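You operate a simulated robot arm through the tools that you are given. There is no shell and no other tool. Be economical: measure what you need, move in short steps, check, and stop when the job is done.

You run a simulated robot arm. Do the job below in one go: nothing can be reset, and whatever is moved stays where it is left.

## Task
Run the specked batch into the red pot and switch the mixer off.
Fine: all of it; the pot's lid on the ledge, tray in; gate shut after; each button once, red before the switch; spill a spoonful at most.

The check looks at the end state, three seconds after you hand in, the way a careful person would. Anything else that was tipped, shoved, dropped, spilled or broken makes it a failure. A push-on lid holds only when it is set on centred and level and pressed home; a screw cap is set on level and turned clockwise until tight.

## Robot
A 7-joint arm with a two-finger parallel gripper on a trunk, on a base that drives. Base frame: it is fixed to the floor where the robot stands at the start and does not move with it; the origin is under the middle of the robot, x ahead of it, y to its left, z up. Readings come in mm, rad, newtons and seconds.
With the tool pointing down near the work surface it reaches from about 520 to 620 mm from the robot's upright axis, wherever it stands. Its first joint turns from -2.897 to 2.897 rad. Places, roughly: clamp lever [900, 1400, 1100]; gate lever [700, 200, 800]; green button [700, 400, 1000]; grey pot [1000, 1250, 1000]; hood lever [800, 100, 1500]; ledge of the bin bench [700, -700, 700]; main switch [700, 300, 900]; mixer pan [900, 0, 900]; mixer tray [500, 0, 400]; red button [700, 400, 1000]; resin tin [1000, 750, 1000]; sieve [750, 1250, 250]; sieve switch [800, 1000, 900]; small jug [1000, 750, 1500]; speed switch [700, 300, 1000]; tap lever [900, 600, 1200]. Payload 1.57 kg.
The TCP is the grasp point between the finger pads, 30 mm short of the fingertips. In the tool frame z runs along the fingers and y along their closing line. Largest opening 80 mm; finger width 17, thickness 12; the body of the gripper, 40 by 82 mm, starts 80 mm behind the TCP.
Orientation is told as [roll, pitch, yaw] about the base's x, y, z axes, in that order, counted from this pose: with the fingers straight down and closing along the base's y, the tool's x points along the base's -x, its y along +y and its z along -z.

## Interface
- The arm moves only by the tool apply_moves. Its arguments are lists of equal length, an entry for each row: "rot": the turn, a rotation vector about the tool's x, y, z in rad, a list of three; "offset": the shift along the tool's x, y, z in mm, a list of three; "hand": the opening, from 0 (shut) to 1 (fully open). In form: {"rot": [[rx, ry, rz], ...], "offset": [[tx, ty, tz], ...], "hand": [hand, ...]}. A call has 1 to 10 rows; each row is the pose to reach, as a shift and turn from the pose commanded when the call began, along the tool's axes at that moment. Rows are played at 5 a second. More than 50 mm and 0.15 rad between two rows, or a gripper value outside its range, and nothing of the call is played. Where a pose cannot be reached the arm comes as near as it can. A force on the tool above 60 N (or 10 N above the force at the start of the call, whichever is more), or a blocked arm, ends the call early, and 0.2 s more pass. Each finger travels about 153 mm/s and halts on what it meets, pressing with about 40 N; the grip force reading is that of the motor and also rises with nothing between the fingers. The clock runs only during rows and for 0.2 s after the last one: add rows that repeat a pose to give the fingers time. The reply holds the time, the measured pose of the TCP, the force on the tool along the base axes, the opening and the grip force, in the units named above and with some noise, with the torque about the TCP (base axes, N m) and any sound that the robot's microphone picked up.
- Cameras (640 x 400 px; columns grow to the right, rows downward): "scene" is now at [-22.6, 181.7, 1367.4]; the picture's right is [-0.12, -0.99, 0.00], its down [-0.62, 0.07, -0.78] and it looks along [0.77, -0.09, -0.63] (base axes); focal length 240 px, centre (320, 200). "wrist" rides on the gripper at [72, -7, -122] in the tool frame; the picture's right is [0.09, 1.00, 0.00], its down [-0.84, 0.08, -0.54] and it looks along [-0.54, 0.05, 0.84] (tool axes); focal length 238 px, centre (320, 200). There is no depth. A picture from a camera that has moved, and an enlarged one, comes with that camera's place and axes in the base frame and with its lens. The place of the scene camera against the robot may be out by one fixed shift of up to 12 mm in any direction.
- grab_frame(camera): a new picture of that camera. No time passes.
- drive_base(legs): drives the robot by 1 to 6 legs, each [ahead, left, turn to the left] in mm, mm and rad, along the robot's own axes; the way and the turn of a leg run together, so that a leg with both is an arc; at most 1500 mm and 3.142 rad a leg. The arm and the cameras ride along, it lands a little off, and it stops where it bumps. It gives what a move gives.
- head_to(pan, tilt): turns the head with the scene camera to pan (to the left, within 2.496 rad either way) and tilt (down, from -0.506 to 1.204), counted from straight ahead of the robot. It gives what a move gives.
- close_up(camera, box): a new picture of the part [left, top, right, bottom] of that camera's present view, enlarged. No time passes.
- finish_job(): hands the job in; it is judged then, once.

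Go step by step. Nothing tells you exact positions but the pictures and the camera data: compare them with the known pose of the tool, close in by small moves and look again before you grip or let go. The budget is 120 turns and 98 pictures, counting those below and the enlarged ones. Unless the task says otherwise, let go and move clear before handing in.

The tools are called after ">>>" as a command line: name --argument value ..., lists and objects as JSON in quotes. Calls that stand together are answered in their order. apply_moves: Moves the arm, as the interface text tells. Its arguments: {"type":"object","properties":{"rot":{"type":"array","items":{"type":"array","items":{"type":"number"}}},"offset":{"type":"array","items":{"type":"array","items":{"type":"number"}}},"hand":{"type":"array","items":{"type":"number"}}},"required":["rot","offset","hand"]} The other tools are called the same way: drive_base (legs) drives the base; head_to (pan, tilt) turns the head that bears the scene camera; grab_frame (camera) takes a picture; close_up (camera, box) takes an enlarged picture of a part of a camera's view; finish_job () hands the job in.

At the start:

```text
time: 0.0
eef_pos: [622.6, 72.5, 1179.3]
tool_rot: [-0.001, -0.001, 0.0]
wrist_force: [-0.3, -0.8, -0.3]
wrist_torque: [0.01, 0.01, -0.01]
gripper_width: 80.0
grasp_force: 0.0
robot x, y, heading: [-2.2, -1.0, 0.001]
head pan, tilt: [-0.117, 0.679]
```

scene: 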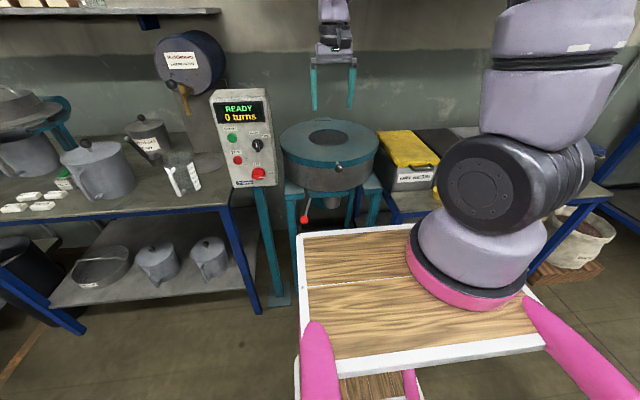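
wrist: 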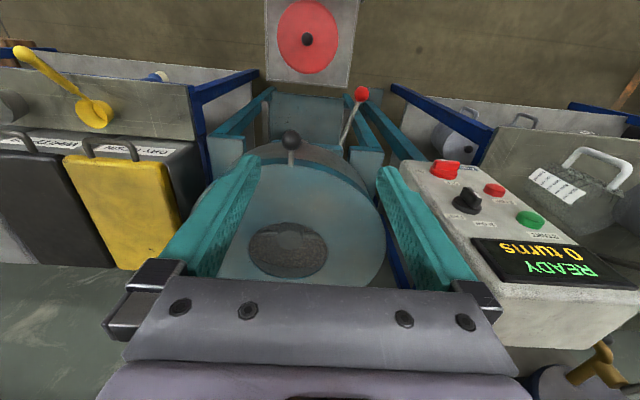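

The mixer pan stands ahead with its control panel on the left, and the red pot seems to sit on the tray below it. I'll look closer at the panel, the pan and the surroundings before moving.

>>> close_up --camera "scene" --box '[200, 70, 400, 230]'

>>> close_up --camera "wrist" --box '[200, 0, 460, 160]'

>>> head_to --pan -0.75 --tilt 0.6

```text
2.50 times, centred on (300, 150) of scene
camera zoom: at [-22.6, 181.7, 1367.4], right [-0.12, -0.99, 0.0], down [-0.62, 0.07, -0.78], along [0.77, -0.09, -0.63], focal length 599 px, centre (370, 325)
```

zoom: 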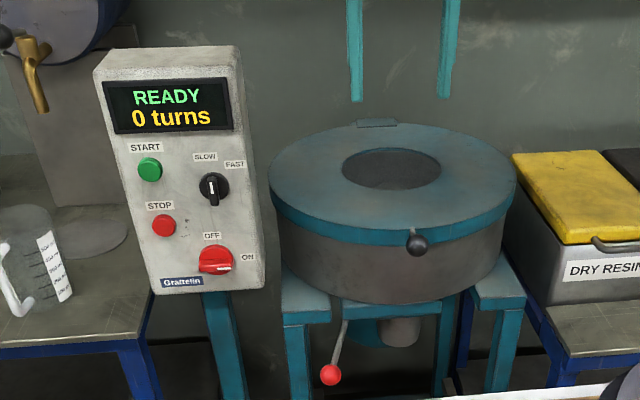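

```text
2.46 times, centred on (330, 80) of wrist
camera zoom: at [551.7, 66.2, 1300.6], right [-0.09, 1.0, 0.0], down [0.84, 0.08, 0.54], along [0.54, 0.05, -0.84], focal length 587 px, centre (295, 495)
```

zoom: 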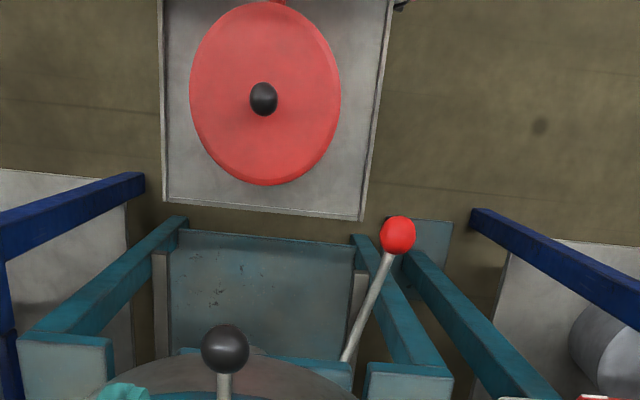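

```text
time: 1.0
eef_pos: [623.3, 73.5, 1179.4]
tool_rot: [0.0, 0.001, -0.001]
wrist_force: [0.8, 0.5, -0.1]
wrist_torque: [0.0, 0.01, 0.01]
gripper_width: 79.9
grasp_force: 0.0
robot x, y, heading: [3.2, 3.2, 0.006]
head pan, tilt: [-0.75, 0.6]
```

Tray is pulled out toward me with the lidded red pot on it. Now looking at the right (bin bench and ledge), then elsewhere for notes.

>>> grab_frame --camera "scene"

>>> head_to --pan 0.0 --tilt 1.1

>>> grab_frame --camera "scene"

>>> head_to --pan 0.1 --tilt 0.0

>>> grab_frame --camera "scene"

```text
93 pictures are left
camera scene: at [-43.0, 131.5, 1374.2], right [-0.68, -0.73, 0.0], down [-0.41, 0.39, -0.82], along [0.6, -0.56, -0.57], focal length 240 px, centre (320, 200)
```

scene: 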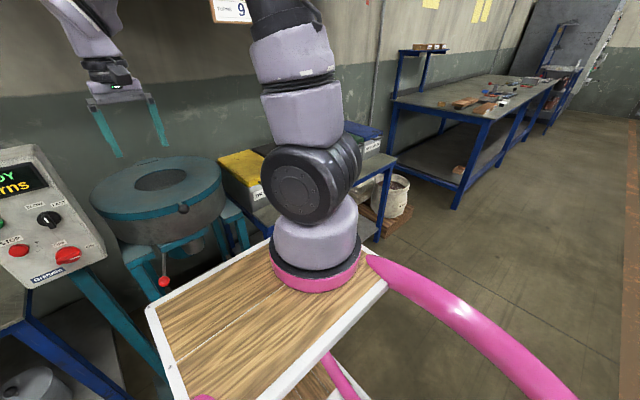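

```text
time: 2.1
eef_pos: [623.2, 73.6, 1178.8]
tool_rot: [0.0, 0.0, 0.0]
wrist_force: [-0.5, 0.9, 0.1]
wrist_torque: [0.03, 0.01, -0.02]
gripper_width: 80.2
grasp_force: 0.0
robot x, y, heading: [3.6, 1.7, 0.002]
head pan, tilt: [0.0, 1.1]
```

```text
92 pictures are left
camera scene: at [-44.6, 191.6, 1335.6], right [0.0, -1.0, 0.0], down [-0.89, 0.0, -0.45], along [0.45, 0.0, -0.89], focal length 240 px, centre (320, 200)
```

scene: 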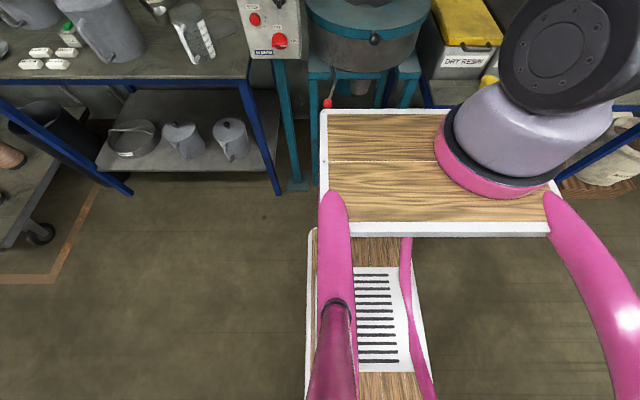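

```text
time: 3.5
eef_pos: [623.1, 73.1, 1179.2]
tool_rot: [0.0, 0.0, 0.0]
wrist_force: [0.1, -0.7, 0.1]
wrist_torque: [-0.01, 0.02, -0.01]
gripper_width: 80.0
grasp_force: 0.0
robot x, y, heading: [-1.5, -1.3, 0.005]
head pan, tilt: [0.099, 0.0]
```

```text
91 pictures are left
camera scene: at [-18.1, 200.6, 1429.4], right [0.1, -1.0, 0.0], down [0.0, 0.0, -1.0], along [1.0, 0.1, 0.0], focal length 240 px, centre (320, 200)
```

scene: 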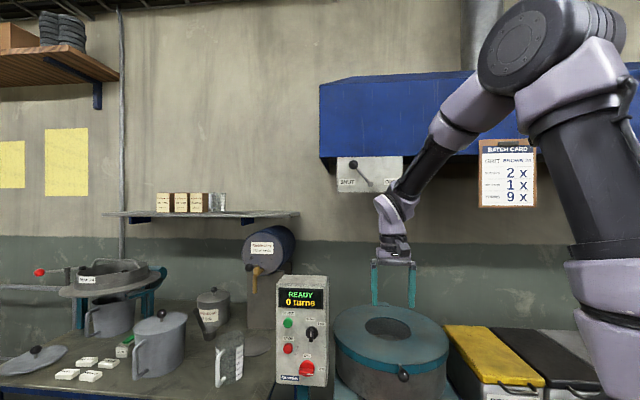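

>>> close_up --camera "scene" --box '[465, 130, 545, 210]'

>>> close_up --camera "scene" --box '[0, 230, 260, 400]'

>>> close_up --camera "scene" --box '[320, 140, 420, 210]'

>>> close_up --camera "wrist" --box '[0, 20, 200, 180]'

>>> close_up --camera "wrist" --box '[220, 190, 360, 290]'

```text
5.00 times, centred on (505, 170) of scene
camera zoom: at [-18.1, 200.6, 1429.4], right [0.1, -1.0, 0.0], down [0.0, 0.0, -1.0], along [1.0, 0.1, 0.0], focal length 1198 px, centre (-605, 350)
```

zoom: 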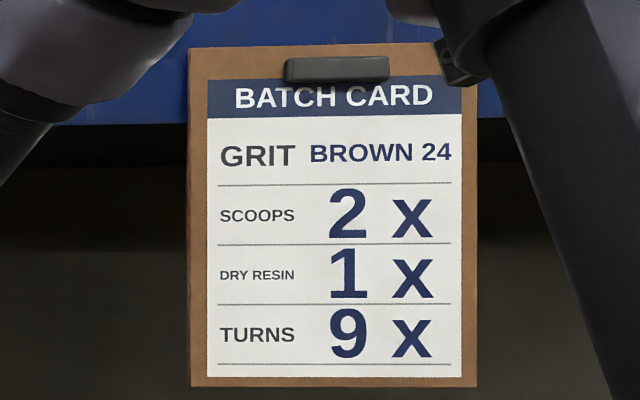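

```text
2.35 times, centred on (130, 315) of scene
camera zoom: at [-18.1, 200.6, 1429.4], right [0.1, -1.0, 0.0], down [0.0, 0.0, -1.0], along [1.0, 0.1, 0.0], focal length 564 px, centre (767, -71)
```

zoom: 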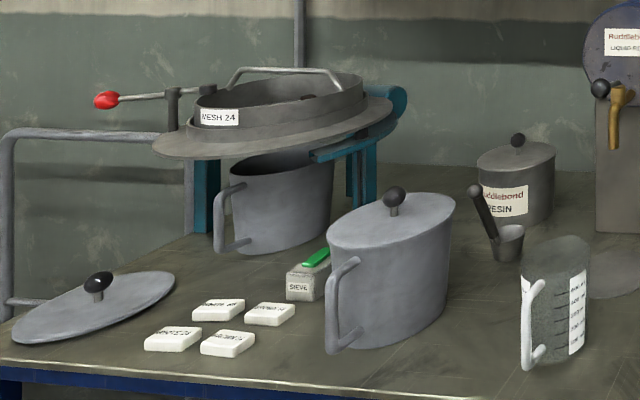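

```text
5.71 times, centred on (370, 175) of scene
camera zoom: at [-18.1, 200.6, 1429.4], right [0.1, -1.0, 0.0], down [0.0, 0.0, -1.0], along [1.0, 0.1, 0.0], focal length 1369 px, centre (34, 343)
```

zoom: 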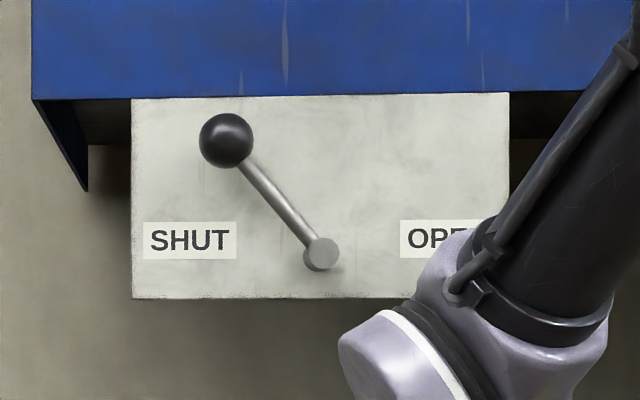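

```text
2.50 times, centred on (100, 100) of wrist
camera zoom: at [551.7, 66.2, 1300.6], right [-0.09, 1.0, 0.0], down [0.84, 0.08, 0.54], along [0.54, 0.05, -0.84], focal length 596 px, centre (870, 450)
```

zoom: 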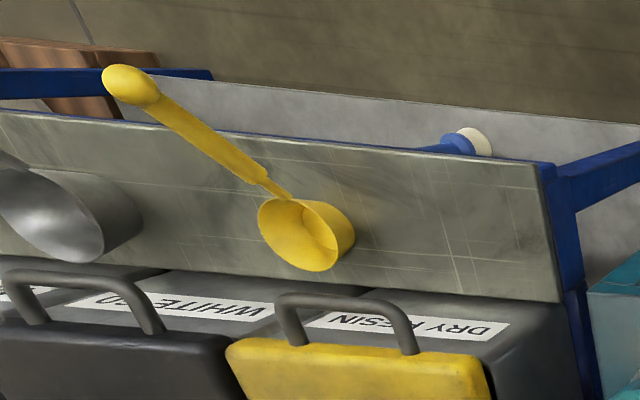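

```text
4.00 times, centred on (290, 240) of wrist
camera zoom: at [551.7, 66.2, 1300.6], right [-0.09, 1.0, 0.0], down [0.84, 0.08, 0.54], along [0.54, 0.05, -0.84], focal length 953 px, centre (440, 40)
```

zoom: 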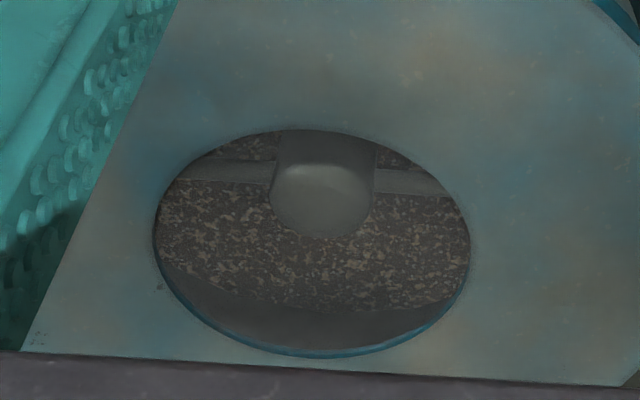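

The pan holds the specked batch; the red pot with its lid is on the pulled-out tray at about (537, 30). I'll drive back a little for a clear view of tray, pot and ledge.

>>> drive_base --legs '[[-350, 0, 0]]'

>>> head_to --pan -0.3 --tilt 0.65

>>> grab_frame --camera "scene"

>>> grab_frame --camera "wrist"

```text
time: 5.7
eef_pos: [274.2, 70.7, 1179.1]
tool_rot: [0.0, 0.0, -0.005]
wrist_force: [0.4, -0.6, -0.4]
wrist_torque: [0.02, 0.0, -0.01]
gripper_width: 79.9
grasp_force: 0.1
robot x, y, heading: [-351.4, 1.5, -0.001]
head pan, tilt: [0.099, 0.0]
```

```text
time: 6.7
eef_pos: [275.5, 71.9, 1179.7]
tool_rot: [0.0, 0.001, -0.003]
wrist_force: [0.0, 0.5, 0.7]
wrist_torque: [0.0, 0.0, -0.02]
gripper_width: 80.0
grasp_force: 0.0
robot x, y, heading: [-348.7, -0.0, -0.007]
head pan, tilt: [-0.3, 0.649]
```

```text
85 pictures are left
camera scene: at [-373.4, 166.8, 1370.0], right [-0.3, -0.95, 0.0], down [-0.58, 0.18, -0.8], along [0.76, -0.24, -0.6], focal length 240 px, centre (320, 200)
```

scene: 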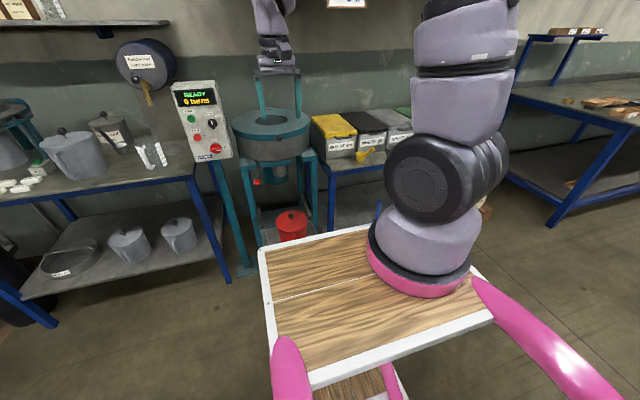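

```text
84 pictures are left
camera wrist: at [202.7, 64.6, 1300.6], right [-0.09, 1.0, 0.0], down [0.84, 0.07, 0.54], along [0.54, 0.05, -0.84], focal length 238 px, centre (320, 200)
```

wrist: 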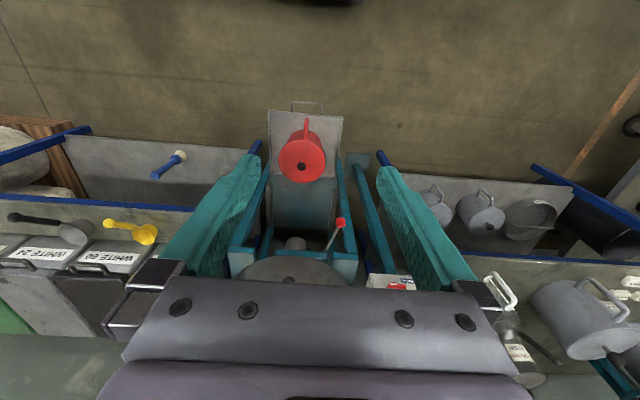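

The lid knob triangulates to about (536, 32, 584). Close-ups of the pot/tray and of the ledge next.

>>> close_up --camera "wrist" --box '[240, 90, 370, 260]'

>>> close_up --camera "scene" --box '[220, 90, 420, 250]'

>>> close_up --camera "wrist" --box '[0, 110, 260, 290]'

```text
2.35 times, centred on (305, 175) of wrist
camera zoom: at [202.7, 64.6, 1300.6], right [-0.09, 1.0, 0.0], down [0.84, 0.07, 0.54], along [0.54, 0.05, -0.84], focal length 561 px, centre (355, 259)
```

zoom: 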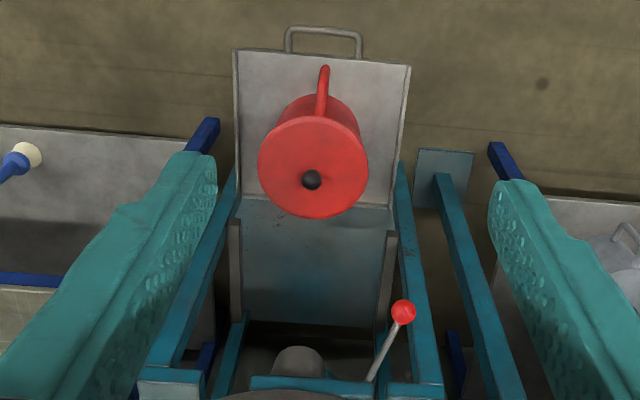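

```text
2.50 times, centred on (320, 170) of scene
camera zoom: at [-373.4, 166.8, 1370.0], right [-0.3, -0.95, 0.0], down [-0.58, 0.18, -0.8], along [0.76, -0.24, -0.6], focal length 599 px, centre (320, 275)
```

zoom: 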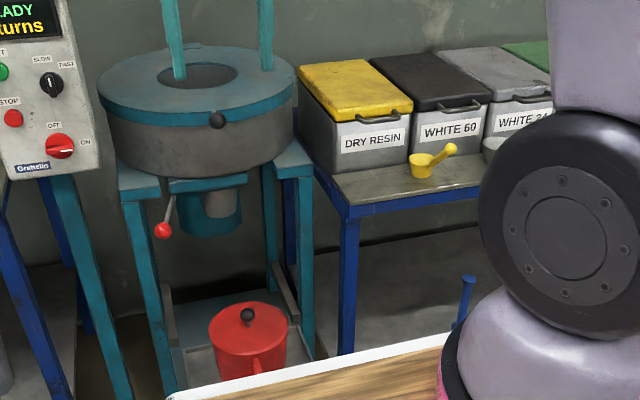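

```text
2.22 times, centred on (130, 200) of wrist
camera zoom: at [202.7, 64.6, 1300.6], right [-0.09, 1.0, 0.0], down [0.84, 0.07, 0.54], along [0.54, 0.05, -0.84], focal length 530 px, centre (742, 200)
```

zoom: 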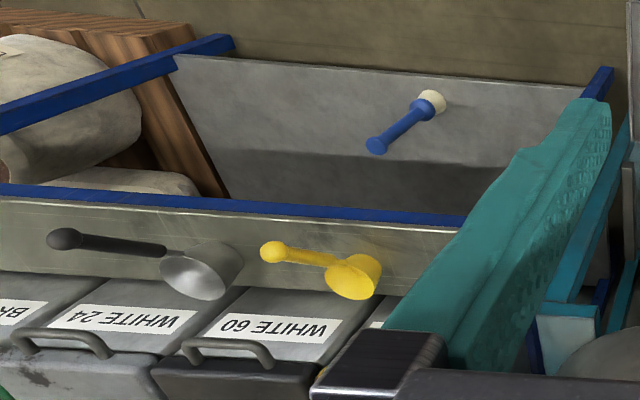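

The lid (≈150 mm wide) with black knob is at (536, 32, 584); the ledge (x≈694–823, z≈700) is free between its left end and the yellow scoop. I drive forward so the pot lies about 560 mm ahead and descend part-way over the knob.

>>> drive_base --legs '[[320, 0, 0.005]]'

>>> apply_moves --rot '[[0, 0, 0], [0, 0, 0], [0, 0, 0], [0, 0, 0], [0, 0, 0], [0, 0, 0]]' --offset '[[30, -20, 0], [58, -40, 30], [58, -40, 75], [58, -40, 120], [58, -40, 165], [58, -40, 200]]' --hand '[1, 1, 1, 1, 1, 1]'

>>> grab_frame --camera "wrist"

```text
time: 8.9
eef_pos: [595.8, 74.4, 1180.5]
tool_rot: [0.0, -0.001, 0.001]
wrist_force: [-0.8, 0.0, -0.4]
wrist_torque: [-0.01, -0.02, -0.01]
gripper_width: 79.9
grasp_force: 0.0
robot x, y, heading: [-24.0, 1.9, 0.002]
head pan, tilt: [-0.3, 0.649]
```

```text
time: 10.3
eef_pos: [538.9, 36.1, 978.6]
tool_rot: [0.0, -0.003, 0.004]
wrist_force: [-0.6, -0.8, 0.6]
wrist_torque: [0.02, -0.04, -0.03]
gripper_width: 80.0
grasp_force: 0.2
robot x, y, heading: [-26.3, -1.7, 0.006]
head pan, tilt: [-0.3, 0.649]
```

```text
80 pictures are left
camera wrist: at [466.9, 29.1, 1100.2], right [-0.1, 1.0, 0.0], down [0.84, 0.08, 0.54], along [0.54, 0.05, -0.84], focal length 238 px, centre (320, 200)
```

wrist: 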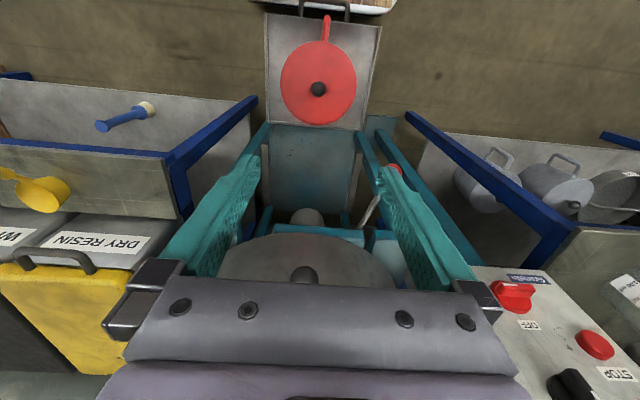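

Position agrees: knob at (537, 33). Descending in stages to about z 660.

>>> apply_moves --rot '[[0, 0, 0], [0, 0, 0], [0, 0, 0], [0, 0, 0], [0, 0, 0], [0, 0, 0], [0, 0, 0]]' --offset '[[2, -3, 45], [2, -3, 90], [2, -3, 135], [2, -3, 180], [2, -3, 225], [2, -3, 270], [2, -3, 315]]' --hand '[1, 1, 1, 1, 1, 1, 1]'

>>> grab_frame --camera "wrist"

```text
time: 11.9
eef_pos: [536.8, 32.1, 664.7]
tool_rot: [0.001, 0.0, 0.004]
wrist_force: [0.0, -0.2, 0.3]
wrist_torque: [0.04, -0.02, 0.03]
gripper_width: 79.9
grasp_force: 0.0
robot x, y, heading: [-29.7, 3.4, 0.003]
head pan, tilt: [-0.3, 0.649]
```

```text
79 pictures are left
camera wrist: at [465.6, 25.6, 785.1], right [-0.1, 1.0, 0.0], down [0.84, 0.08, 0.54], along [0.54, 0.05, -0.84], focal length 238 px, centre (320, 200)
```

wrist: 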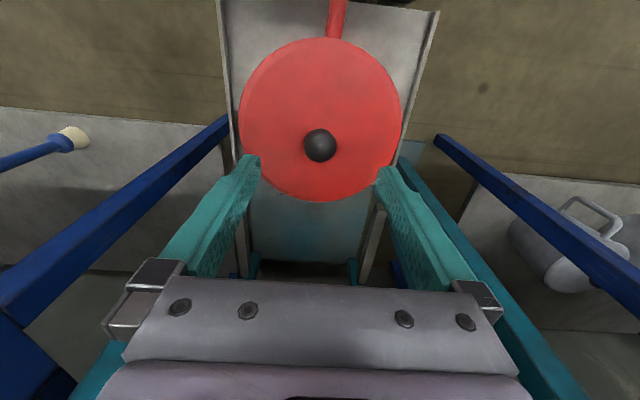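

Knob centred between the fingers. Lower so fingertips clear the lid and grip the knob.

>>> apply_moves --rot '[[0, 0, 0], [0, 0, 0], [0, 0, 0], [0, 0, 0], [0, 0, 0], [0, 0, 0]]' --offset '[[-1, 1, 40], [-1, 1, 68], [-1, 1, 68], [-1, 1, 68], [-1, 1, 68], [-1, 1, 68]]' --hand '[1, 1, 1, 0.25, 0.25, 0.25]'

>>> grab_frame --camera "wrist"

```text
time: 13.3
eef_pos: [537.3, 32.5, 595.4]
tool_rot: [0.001, 0.001, 0.005]
wrist_force: [-0.1, 0.1, 0.3]
wrist_torque: [0.01, -0.01, 0.0]
gripper_width: 28.4
grasp_force: 38.8
robot x, y, heading: [-28.2, -0.9, 0.004]
head pan, tilt: [-0.3, 0.649]
heard: snap
```

```text
78 pictures are left
camera wrist: at [465.5, 25.5, 717.1], right [-0.1, 1.0, 0.0], down [0.84, 0.08, 0.54], along [0.54, 0.05, -0.84], focal length 238 px, centre (320, 200)
```

wrist: 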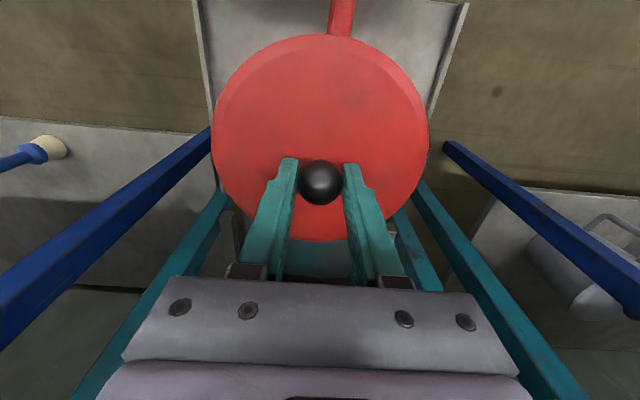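

Knob gripped at 28 mm. Lift slowly and check only the lid rises.

>>> apply_moves --rot '[[0, 0, 0], [0, 0, 0], [0, 0, 0], [0, 0, 0], [0, 0, 0]]' --offset '[[0, 0, 0], [0, 0, -5], [0, 0, -12], [0, 0, -20], [0, 0, -35]]' --hand '[0.2, 0.2, 0.2, 0.2, 0.2]'

>>> grab_frame --camera "wrist"

```text
time: 14.5
eef_pos: [537.5, 33.2, 631.7]
tool_rot: [0.0, 0.001, 0.006]
wrist_force: [-0.7, 0.5, -1.9]
wrist_torque: [-0.01, 0.05, -0.01]
gripper_width: 28.4
grasp_force: 38.8
robot x, y, heading: [-24.8, -0.1, 0.006]
head pan, tilt: [-0.3, 0.649]
```

```text
77 pictures are left
camera wrist: at [465.5, 26.3, 753.1], right [-0.1, 1.0, 0.0], down [0.84, 0.08, 0.54], along [0.54, 0.05, -0.84], focal length 238 px, centre (320, 200)
```

wrist: 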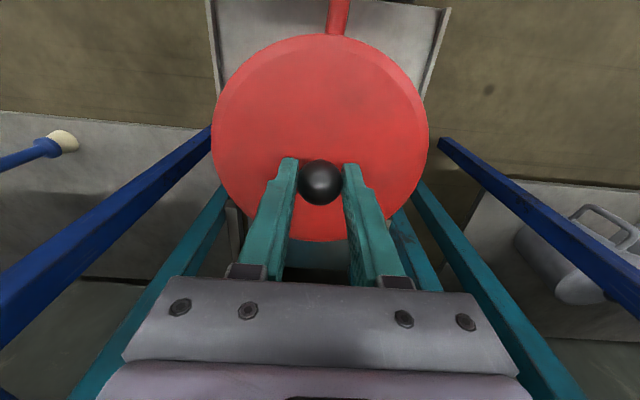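

Only the lid came up (≈2 N). Raise it high, then drive back and right to view the ledge.

>>> apply_moves --rot '[[0, 0, 0], [0, 0, 0], [0, 0, 0], [0, 0, 0], [0, 0, 0], [0, 0, 0], [0, 0, 0], [0, 0, 0]]' --offset '[[0, 0, -40], [0, 0, -80], [0, 0, -120], [0, 0, -160], [0, 0, -200], [0, 0, -240], [0, 0, -280], [0, 0, -320]]' --hand '[0.2, 0.2, 0.2, 0.2, 0.2, 0.2, 0.2, 0.2]'

>>> drive_base --legs '[[-220, 0, 0], [0, -430, 0]]'

>>> head_to --pan 0.0 --tilt 0.6

>>> grab_frame --camera "scene"

>>> grab_frame --camera "wrist"

```text
time: 16.3
eef_pos: [536.4, 33.9, 951.5]
tool_rot: [-0.002, 0.002, 0.003]
wrist_force: [0.9, 0.3, -1.0]
wrist_torque: [-0.01, 0.05, 0.0]
gripper_width: 28.4
grasp_force: 38.2
robot x, y, heading: [-25.5, -0.5, 0.009]
head pan, tilt: [-0.3, 0.649]
```

```text
time: 20.2
eef_pos: [318.1, -400.4, 952.2]
tool_rot: [-0.001, 0.001, -0.005]
wrist_force: [0.0, 0.0, -1.5]
wrist_torque: [-0.02, 0.0, 0.0]
gripper_width: 28.6
grasp_force: 38.6
robot x, y, heading: [-245.0, -426.5, -0.005]
head pan, tilt: [-0.3, 0.649]
```

```text
time: 21.0
eef_pos: [318.2, -400.5, 951.7]
tool_rot: [0.0, 0.001, -0.007]
wrist_force: [-0.2, 1.0, -1.1]
wrist_torque: [0.01, 0.0, 0.01]
gripper_width: 28.3
grasp_force: 39.1
robot x, y, heading: [-247.6, -426.6, -0.006]
head pan, tilt: [0.0, 0.6]
```

```text
76 pictures are left
camera scene: at [-263.4, -235.1, 1374.2], right [-0.01, -1.0, 0.0], down [-0.57, 0.0, -0.82], along [0.82, -0.01, -0.57], focal length 240 px, centre (320, 200)
```

scene: 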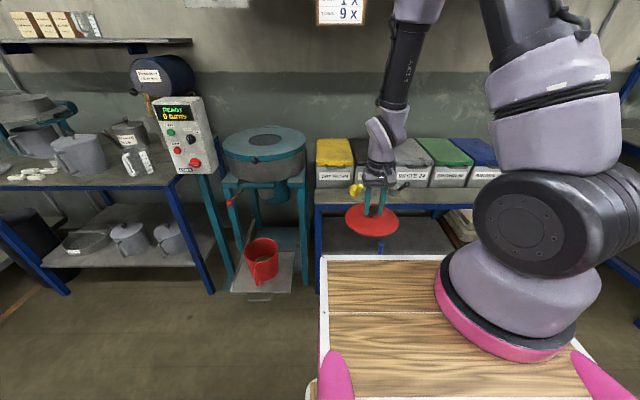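

```text
75 pictures are left
camera wrist: at [246.8, -406.9, 1073.5], right [-0.09, 1.0, 0.0], down [0.84, 0.07, 0.54], along [0.54, 0.05, -0.84], focal length 238 px, centre (320, 200)
```

wrist: 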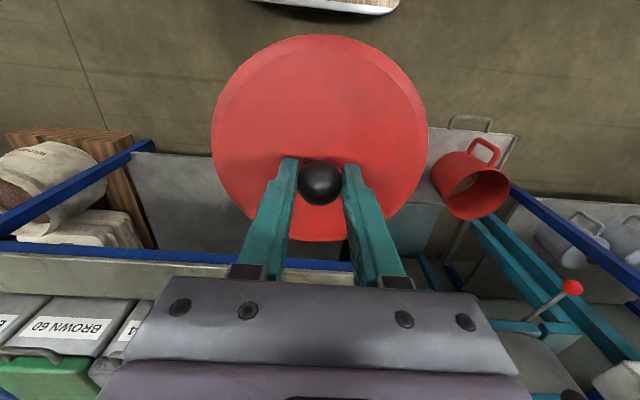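

Ledge looks clear in front of the green/blue bins on the right. Checking with close-ups.

>>> close_up --camera "scene" --box '[300, 120, 540, 250]'

>>> close_up --camera "wrist" --box '[0, 200, 260, 380]'

```text
2.67 times, centred on (420, 185) of scene
camera zoom: at [-263.4, -235.1, 1374.2], right [-0.01, -1.0, 0.0], down [-0.57, 0.0, -0.82], along [0.82, -0.01, -0.57], focal length 639 px, centre (53, 240)
```

zoom: 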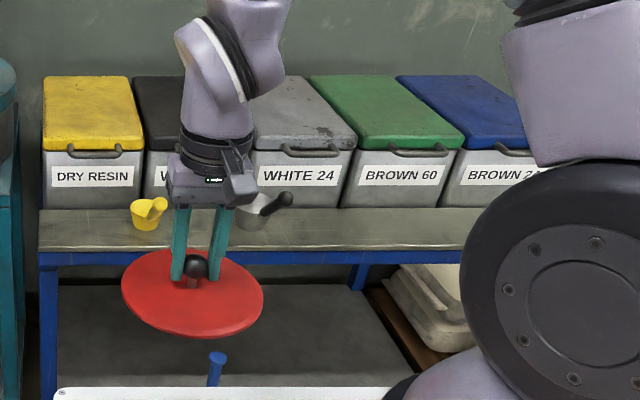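

```text
2.22 times, centred on (130, 290) of wrist
camera zoom: at [246.8, -406.9, 1073.5], right [-0.09, 1.0, 0.0], down [0.84, 0.07, 0.54], along [0.54, 0.05, -0.84], focal length 530 px, centre (742, 0)
```

zoom: 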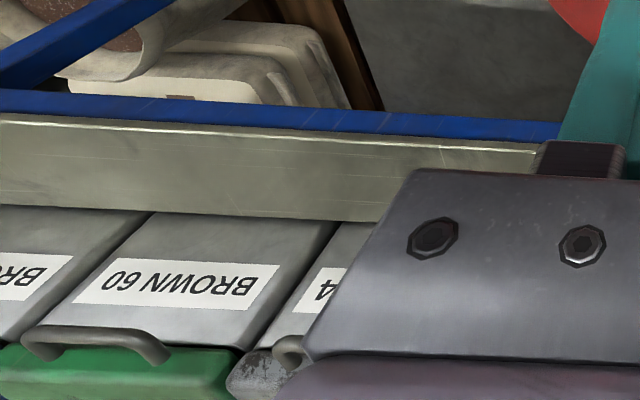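

Free spot at about (752, −830). Drive right and then part-way forward, then re-measure with the wrist camera.

>>> drive_base --legs '[[0, -430, 0.006], [250, 0, 0]]'

>>> grab_frame --camera "wrist"

>>> grab_frame --camera "scene"

```text
time: 25.0
eef_pos: [565.2, -826.8, 953.0]
tool_rot: [0.001, 0.001, 0.006]
wrist_force: [-0.3, 0.6, -1.4]
wrist_torque: [0.01, 0.05, -0.01]
gripper_width: 28.6
grasp_force: 38.8
robot x, y, heading: [-0.2, -860.0, 0.009]
head pan, tilt: [0.0, 0.6]
```

```text
72 pictures are left
camera wrist: at [493.5, -834.0, 1073.4], right [-0.1, 0.99, 0.0], down [0.84, 0.08, 0.54], along [0.54, 0.05, -0.84], focal length 238 px, centre (320, 200)
```

wrist: 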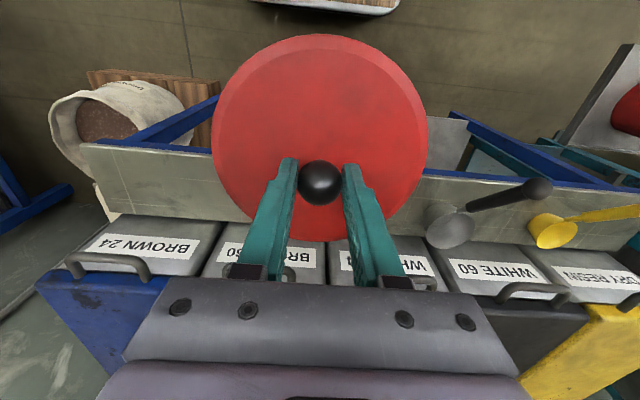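

```text
71 pictures are left
camera scene: at [-19.2, -669.6, 1374.2], right [0.01, -1.0, 0.0], down [-0.57, 0.0, -0.82], along [0.82, 0.01, -0.57], focal length 240 px, centre (320, 200)
```

scene: 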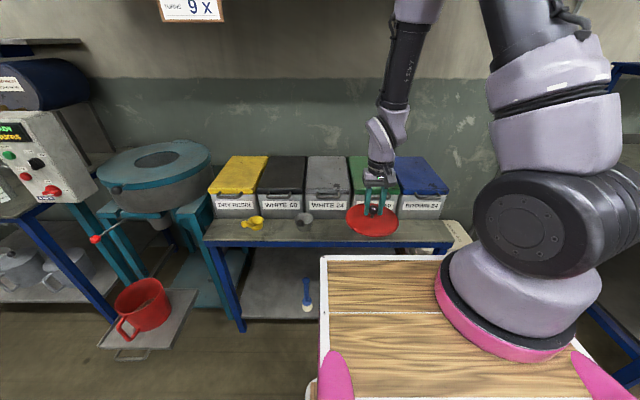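

Two wrist views put the ledge at z≈720, x≈650–787. Aim the lid centre at x≈706; drive ahead and lower part-way, then check.

>>> drive_base --legs '[[140, 0, -0.006]]'

>>> apply_moves --rot '[[0, 0, 0], [0, 0, 0], [0, 0, 0]]' --offset '[[0, 0, 40], [0, 0, 80], [0, 0, 110]]' --hand '[0.2, 0.2, 0.2]'

>>> grab_frame --camera "wrist"

>>> close_up --camera "scene" --box '[230, 130, 480, 290]'

```text
time: 26.4
eef_pos: [703.1, -829.7, 951.9]
tool_rot: [0.0, 0.0, 0.002]
wrist_force: [0.4, 0.0, -1.4]
wrist_torque: [0.0, 0.0, -0.01]
gripper_width: 28.5
grasp_force: 38.7
robot x, y, heading: [140.1, -866.1, 0.006]
head pan, tilt: [0.0, 0.6]
```

```text
time: 27.1
eef_pos: [702.8, -831.7, 841.3]
tool_rot: [0.0, 0.0, 0.0]
wrist_force: [-3.2, -1.9, 17.3]
wrist_torque: [-0.36, 0.31, 0.01]
gripper_width: 17.5
grasp_force: 32.4
robot x, y, heading: [140.3, -860.1, 0.001]
head pan, tilt: [0.0, 0.6]
```

```text
70 pictures are left
camera wrist: at [630.5, -838.1, 963.4], right [-0.09, 1.0, 0.0], down [0.84, 0.08, 0.54], along [0.54, 0.05, -0.84], focal length 238 px, centre (320, 200)
```

wrist: 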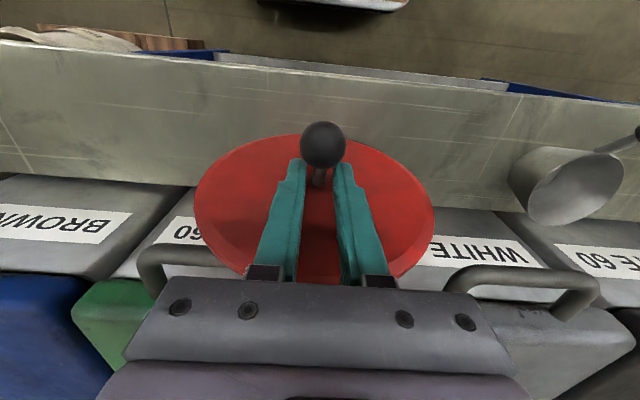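

```text
2.50 times, centred on (355, 210) of scene
camera zoom: at [119.8, -669.0, 1374.2], right [0.0, -1.0, 0.0], down [-0.56, 0.0, -0.83], along [0.83, 0.0, -0.56], focal length 599 px, centre (232, 175)
```

zoom: 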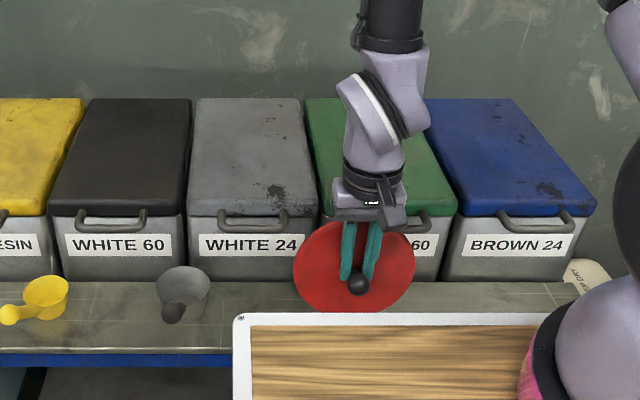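

The lid caught the bin's handle and tilted in the grip. Inspecting the grip closely before doing anything.

>>> close_up --camera "wrist" --box '[240, 100, 400, 220]'

>>> close_up --camera "scene" --box '[330, 180, 410, 260]'

```text
3.33 times, centred on (320, 160) of wrist
camera zoom: at [630.5, -838.1, 963.4], right [-0.09, 1.0, 0.0], down [0.84, 0.08, 0.54], along [0.54, 0.05, -0.84], focal length 794 px, centre (320, 333)
```

zoom: 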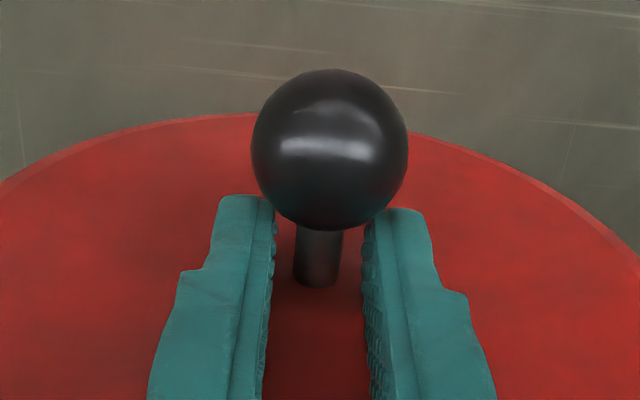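

```text
5.00 times, centred on (370, 220) of scene
camera zoom: at [119.8, -669.0, 1374.2], right [0.0, -1.0, 0.0], down [-0.56, 0.0, -0.83], along [0.83, 0.0, -0.56], focal length 1198 px, centre (70, 100)
```

zoom: 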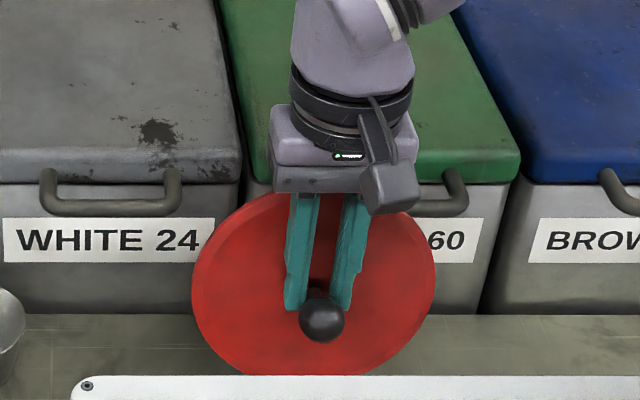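

The ball has slid out in front of the fingers, but its thin stem is between them. Close onto the stem to capture the lid before lifting.

>>> apply_moves --rot '[[0, 0, 0], [0, 0, 0], [0, 0, 0]]' --offset '[[0, 0, 0], [0, 0, 0], [0, 0, 0]]' --hand '[0.15, 0.1, 0.05]'

>>> close_up --camera "wrist" --box '[180, 80, 460, 280]'

```text
time: 27.9
eef_pos: [702.9, -831.4, 842.4]
tool_rot: [0.0, 0.0, 0.003]
wrist_force: [-0.1, -3.0, 5.5]
wrist_torque: [-0.36, 0.03, 0.02]
gripper_width: 17.3
grasp_force: 7.7
robot x, y, heading: [139.9, -861.4, -0.001]
head pan, tilt: [0.0, 0.6]
```

```text
2.00 times, centred on (320, 180) of wrist
camera zoom: at [630.7, -837.6, 963.5], right [-0.09, 1.0, 0.0], down [0.84, 0.08, 0.54], along [0.54, 0.05, -0.84], focal length 477 px, centre (320, 240)
```

zoom: 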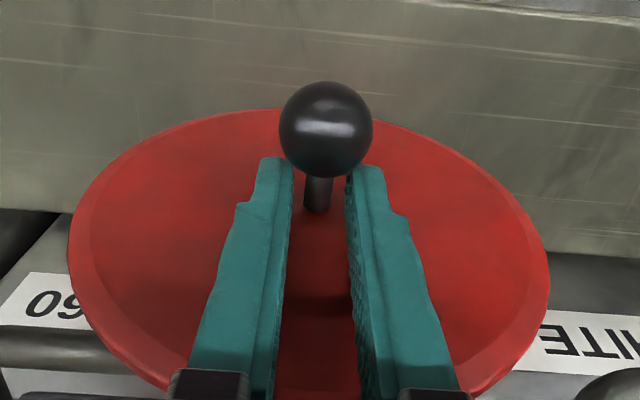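

>>> apply_moves --rot '[[0, 0, 0], [0, 0, 0], [0, 0, 0]]' --offset '[[0, 0, 0], [0, 0, 0], [0, 0, 0]]' --hand '[0.0, 0.0, 0.0]'

>>> close_up --camera "wrist" --box '[240, 100, 400, 220]'

>>> close_up --camera "scene" --box '[320, 170, 420, 270]'

```text
time: 28.8
eef_pos: [702.8, -831.2, 841.8]
tool_rot: [0.0, -0.001, 0.001]
wrist_force: [-0.5, -1.2, 2.7]
wrist_torque: [-0.07, 0.09, 0.02]
gripper_width: 16.8
grasp_force: 32.1
robot x, y, heading: [137.9, -859.8, 0.004]
head pan, tilt: [0.0, 0.6]
```

```text
3.33 times, centred on (320, 160) of wrist
camera zoom: at [630.6, -837.3, 963.5], right [-0.09, 1.0, 0.0], down [0.84, 0.08, 0.54], along [0.54, 0.05, -0.84], focal length 794 px, centre (320, 333)
```

zoom: 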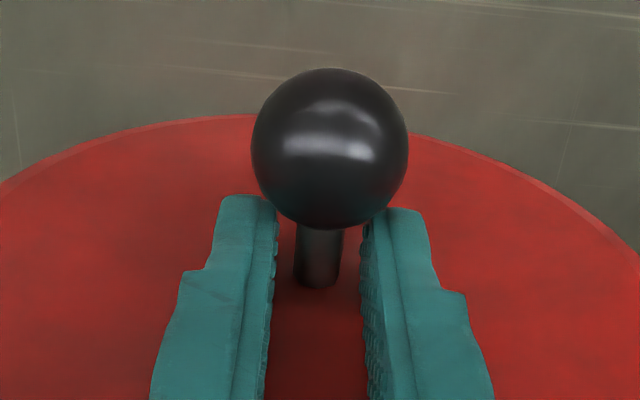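

```text
4.00 times, centred on (370, 220) of scene
camera zoom: at [120.0, -668.9, 1374.2], right [0.0, -1.0, 0.0], down [-0.56, 0.0, -0.83], along [0.83, 0.0, -0.56], focal length 958 px, centre (120, 120)
```

zoom: 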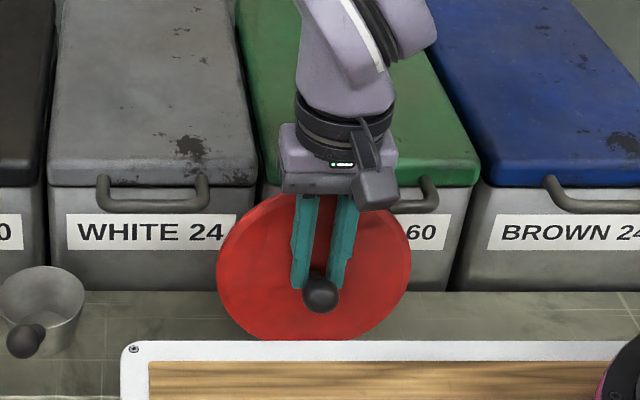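

The lid is captured (ball in front of the fingers, plate behind), tilted about 20° with its far edge at the bin handle. Back off 22 mm from the handle and check.

>>> apply_moves --rot '[[0, 0, 0], [0, 0, 0], [0, 0, 0]]' --offset '[[8, 0, 0], [16, 0, 0], [24, 0, 0]]' --hand '[0.0, 0.0, 0.0]'

>>> grab_frame --camera "wrist"

>>> close_up --camera "scene" --box '[320, 170, 420, 270]'

```text
time: 29.6
eef_pos: [679.6, -829.0, 841.2]
tool_rot: [0.0, 0.0, 0.002]
wrist_force: [3.5, 0.5, 11.0]
wrist_torque: [-0.01, -0.39, 0.0]
gripper_width: 15.9
grasp_force: 31.7
robot x, y, heading: [137.5, -862.2, -0.002]
head pan, tilt: [0.0, 0.6]
```

```text
63 pictures are left
camera wrist: at [607.7, -836.5, 963.0], right [-0.09, 1.0, 0.0], down [0.84, 0.08, 0.54], along [0.54, 0.05, -0.84], focal length 238 px, centre (320, 200)
```

wrist: 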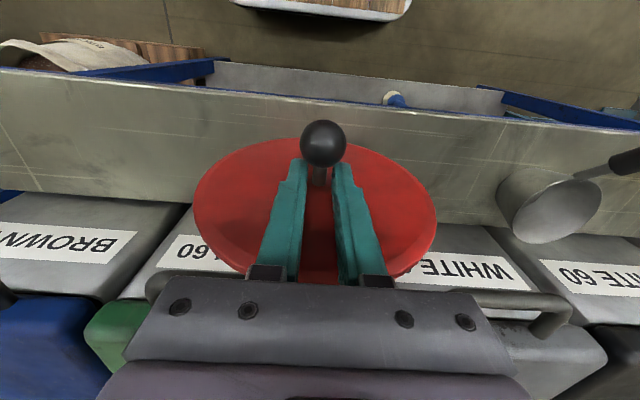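

```text
4.00 times, centred on (370, 220) of scene
camera zoom: at [120.0, -668.9, 1374.2], right [0.0, -1.0, 0.0], down [-0.56, 0.0, -0.83], along [0.83, 0.0, -0.56], focal length 958 px, centre (120, 120)
```

zoom: 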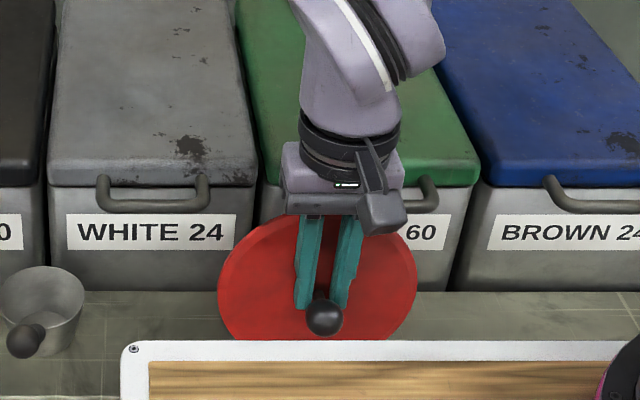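

The lid follows the hand, but the +11 N shows its near edge is now meeting my own deck's front edge (about 465 mm ahead of my axis, z≈850). I'll move the arm forward a bit, drive back 60 mm and re-extend.

>>> apply_moves --rot '[[0, 0, 0], [0, 0, 0]]' --offset '[[-5, 0, 0], [-11, 0, 0]]' --hand '[0.0, 0.0]'

>>> drive_base --legs '[[-60, 0, 0]]'

>>> grab_frame --camera "wrist"

```text
time: 30.1
eef_pos: [689.0, -830.5, 842.0]
tool_rot: [0.0, 0.003, 0.002]
wrist_force: [-5.5, 0.1, 12.0]
wrist_torque: [-0.14, 0.51, -0.05]
gripper_width: 15.8
grasp_force: 31.9
robot x, y, heading: [139.9, -860.4, 0.001]
head pan, tilt: [0.0, 0.6]
```

```text
time: 31.1
eef_pos: [631.5, -831.5, 840.2]
tool_rot: [-0.001, 0.0, -0.001]
wrist_force: [0.3, 0.4, -0.3]
wrist_torque: [-0.03, -0.01, 0.01]
gripper_width: 15.5
grasp_force: 31.4
robot x, y, heading: [78.0, -864.9, 0.006]
head pan, tilt: [0.0, 0.6]
```

```text
61 pictures are left
camera wrist: at [558.0, -837.5, 963.0], right [-0.09, 1.0, 0.0], down [0.84, 0.08, 0.54], along [0.54, 0.05, -0.84], focal length 238 px, centre (320, 200)
```

wrist: 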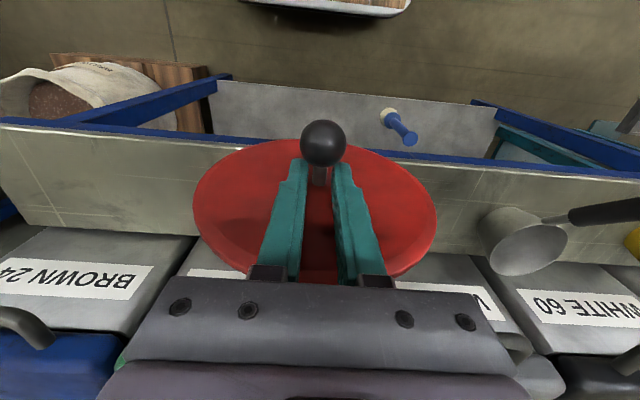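

Free again: the contact was the lid's low near edge on the ledge front (ledge refined: z≈733, x≈648–776, handles at x≈745). Plan: raise, set lid centre near x≈680, and lower so the ledge levels the lid.

>>> drive_base --legs '[[-10, 0, 0]]'

>>> apply_moves --rot '[[0, 0, 0], [0, 0, 0], [0, 0, 0]]' --offset '[[0, 0, -30], [-15, 0, -30], [-30, 0, -30]]' --hand '[0.0, 0.0, 0.0]'

>>> head_to --pan -0.35 --tilt 0.75

>>> grab_frame --camera "scene"

```text
time: 31.9
eef_pos: [619.4, -830.7, 841.0]
tool_rot: [0.003, -0.001, -0.001]
wrist_force: [0.3, 0.6, -0.8]
wrist_torque: [0.03, -0.01, -0.01]
gripper_width: 15.2
grasp_force: 30.9
robot x, y, heading: [65.3, -860.8, -0.001]
head pan, tilt: [0.0, 0.6]
```

```text
time: 32.7
eef_pos: [648.6, -830.0, 872.5]
tool_rot: [0.001, 0.002, 0.001]
wrist_force: [0.0, -0.7, -1.2]
wrist_torque: [0.01, 0.0, 0.01]
gripper_width: 15.4
grasp_force: 31.1
robot x, y, heading: [70.4, -858.9, 0.003]
head pan, tilt: [0.0, 0.6]
```

```text
time: 33.5
eef_pos: [647.8, -829.8, 871.6]
tool_rot: [0.0, 0.0, 0.002]
wrist_force: [0.3, 0.5, -0.8]
wrist_torque: [0.0, -0.03, 0.01]
gripper_width: 15.1
grasp_force: 31.3
robot x, y, heading: [68.0, -859.7, 0.006]
head pan, tilt: [-0.351, 0.75]
```

```text
60 pictures are left
camera scene: at [39.3, -697.3, 1361.4], right [-0.34, -0.94, 0.0], down [-0.64, 0.23, -0.73], along [0.69, -0.25, -0.68], focal length 240 px, centre (320, 200)
```

scene: 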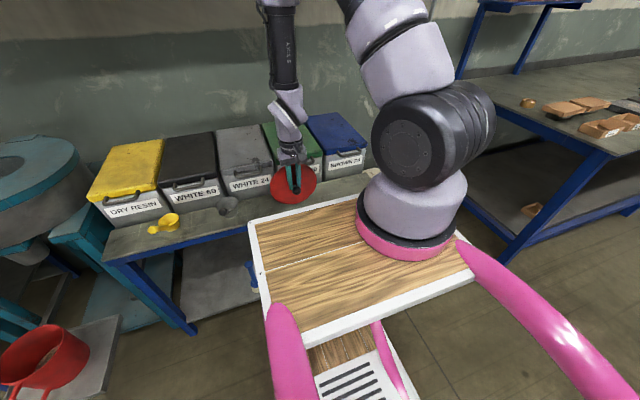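

Drive forward and lower onto the ledge in small steps.

>>> drive_base --legs '[[30, 0, 0]]'

>>> apply_moves --rot '[[0, 0, 0], [0, 0, 0], [0, 0, 0], [0, 0, 0]]' --offset '[[-11, 0, 0], [-11, 0, 20], [-11, 0, 35], [-11, 0, 45]]' --hand '[0.0, 0.0, 0.0, 0.0]'

>>> grab_frame --camera "wrist"

>>> close_up --camera "scene" --box '[220, 120, 380, 240]'

```text
time: 34.3
eef_pos: [677.9, -830.0, 871.4]
tool_rot: [-0.002, 0.0, -0.001]
wrist_force: [-0.4, 0.2, -2.3]
wrist_torque: [-0.03, 0.01, -0.01]
gripper_width: 15.2
grasp_force: 31.2
robot x, y, heading: [96.7, -863.0, -0.001]
head pan, tilt: [-0.351, 0.75]
```

```text
time: 35.2
eef_pos: [689.6, -830.3, 841.7]
tool_rot: [0.001, 0.0, -0.002]
wrist_force: [-5.1, -1.6, 21.4]
wrist_torque: [-0.26, 0.3, -0.09]
gripper_width: 15.0
grasp_force: 30.9
robot x, y, heading: [97.1, -859.6, 0.004]
head pan, tilt: [-0.351, 0.75]
stopped in row 4: the force on the tool passed its limit at 82 N (the readings are from after the stop); the commanded pose is now the measured one
```

```text
59 pictures are left
camera wrist: at [617.9, -836.3, 962.5], right [-0.09, 1.0, 0.0], down [0.84, 0.08, 0.54], along [0.54, 0.05, -0.84], focal length 238 px, centre (320, 200)
```

wrist: 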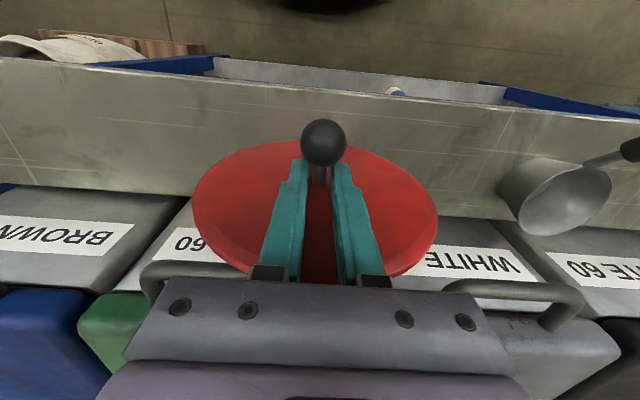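

```text
3.33 times, centred on (300, 180) of scene
camera zoom: at [68.4, -697.4, 1361.3], right [-0.34, -0.94, 0.0], down [-0.64, 0.23, -0.73], along [0.69, -0.25, -0.68], focal length 798 px, centre (387, 267)
```

zoom: 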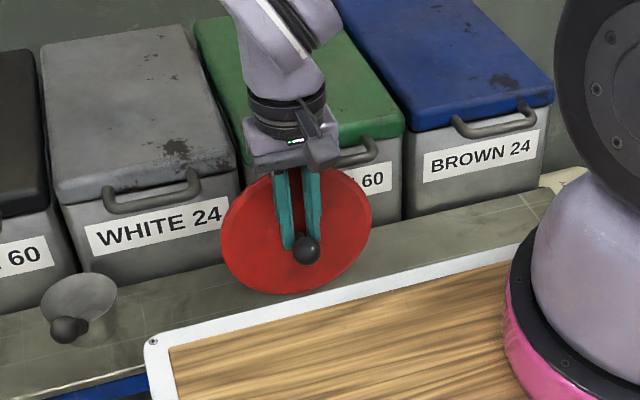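

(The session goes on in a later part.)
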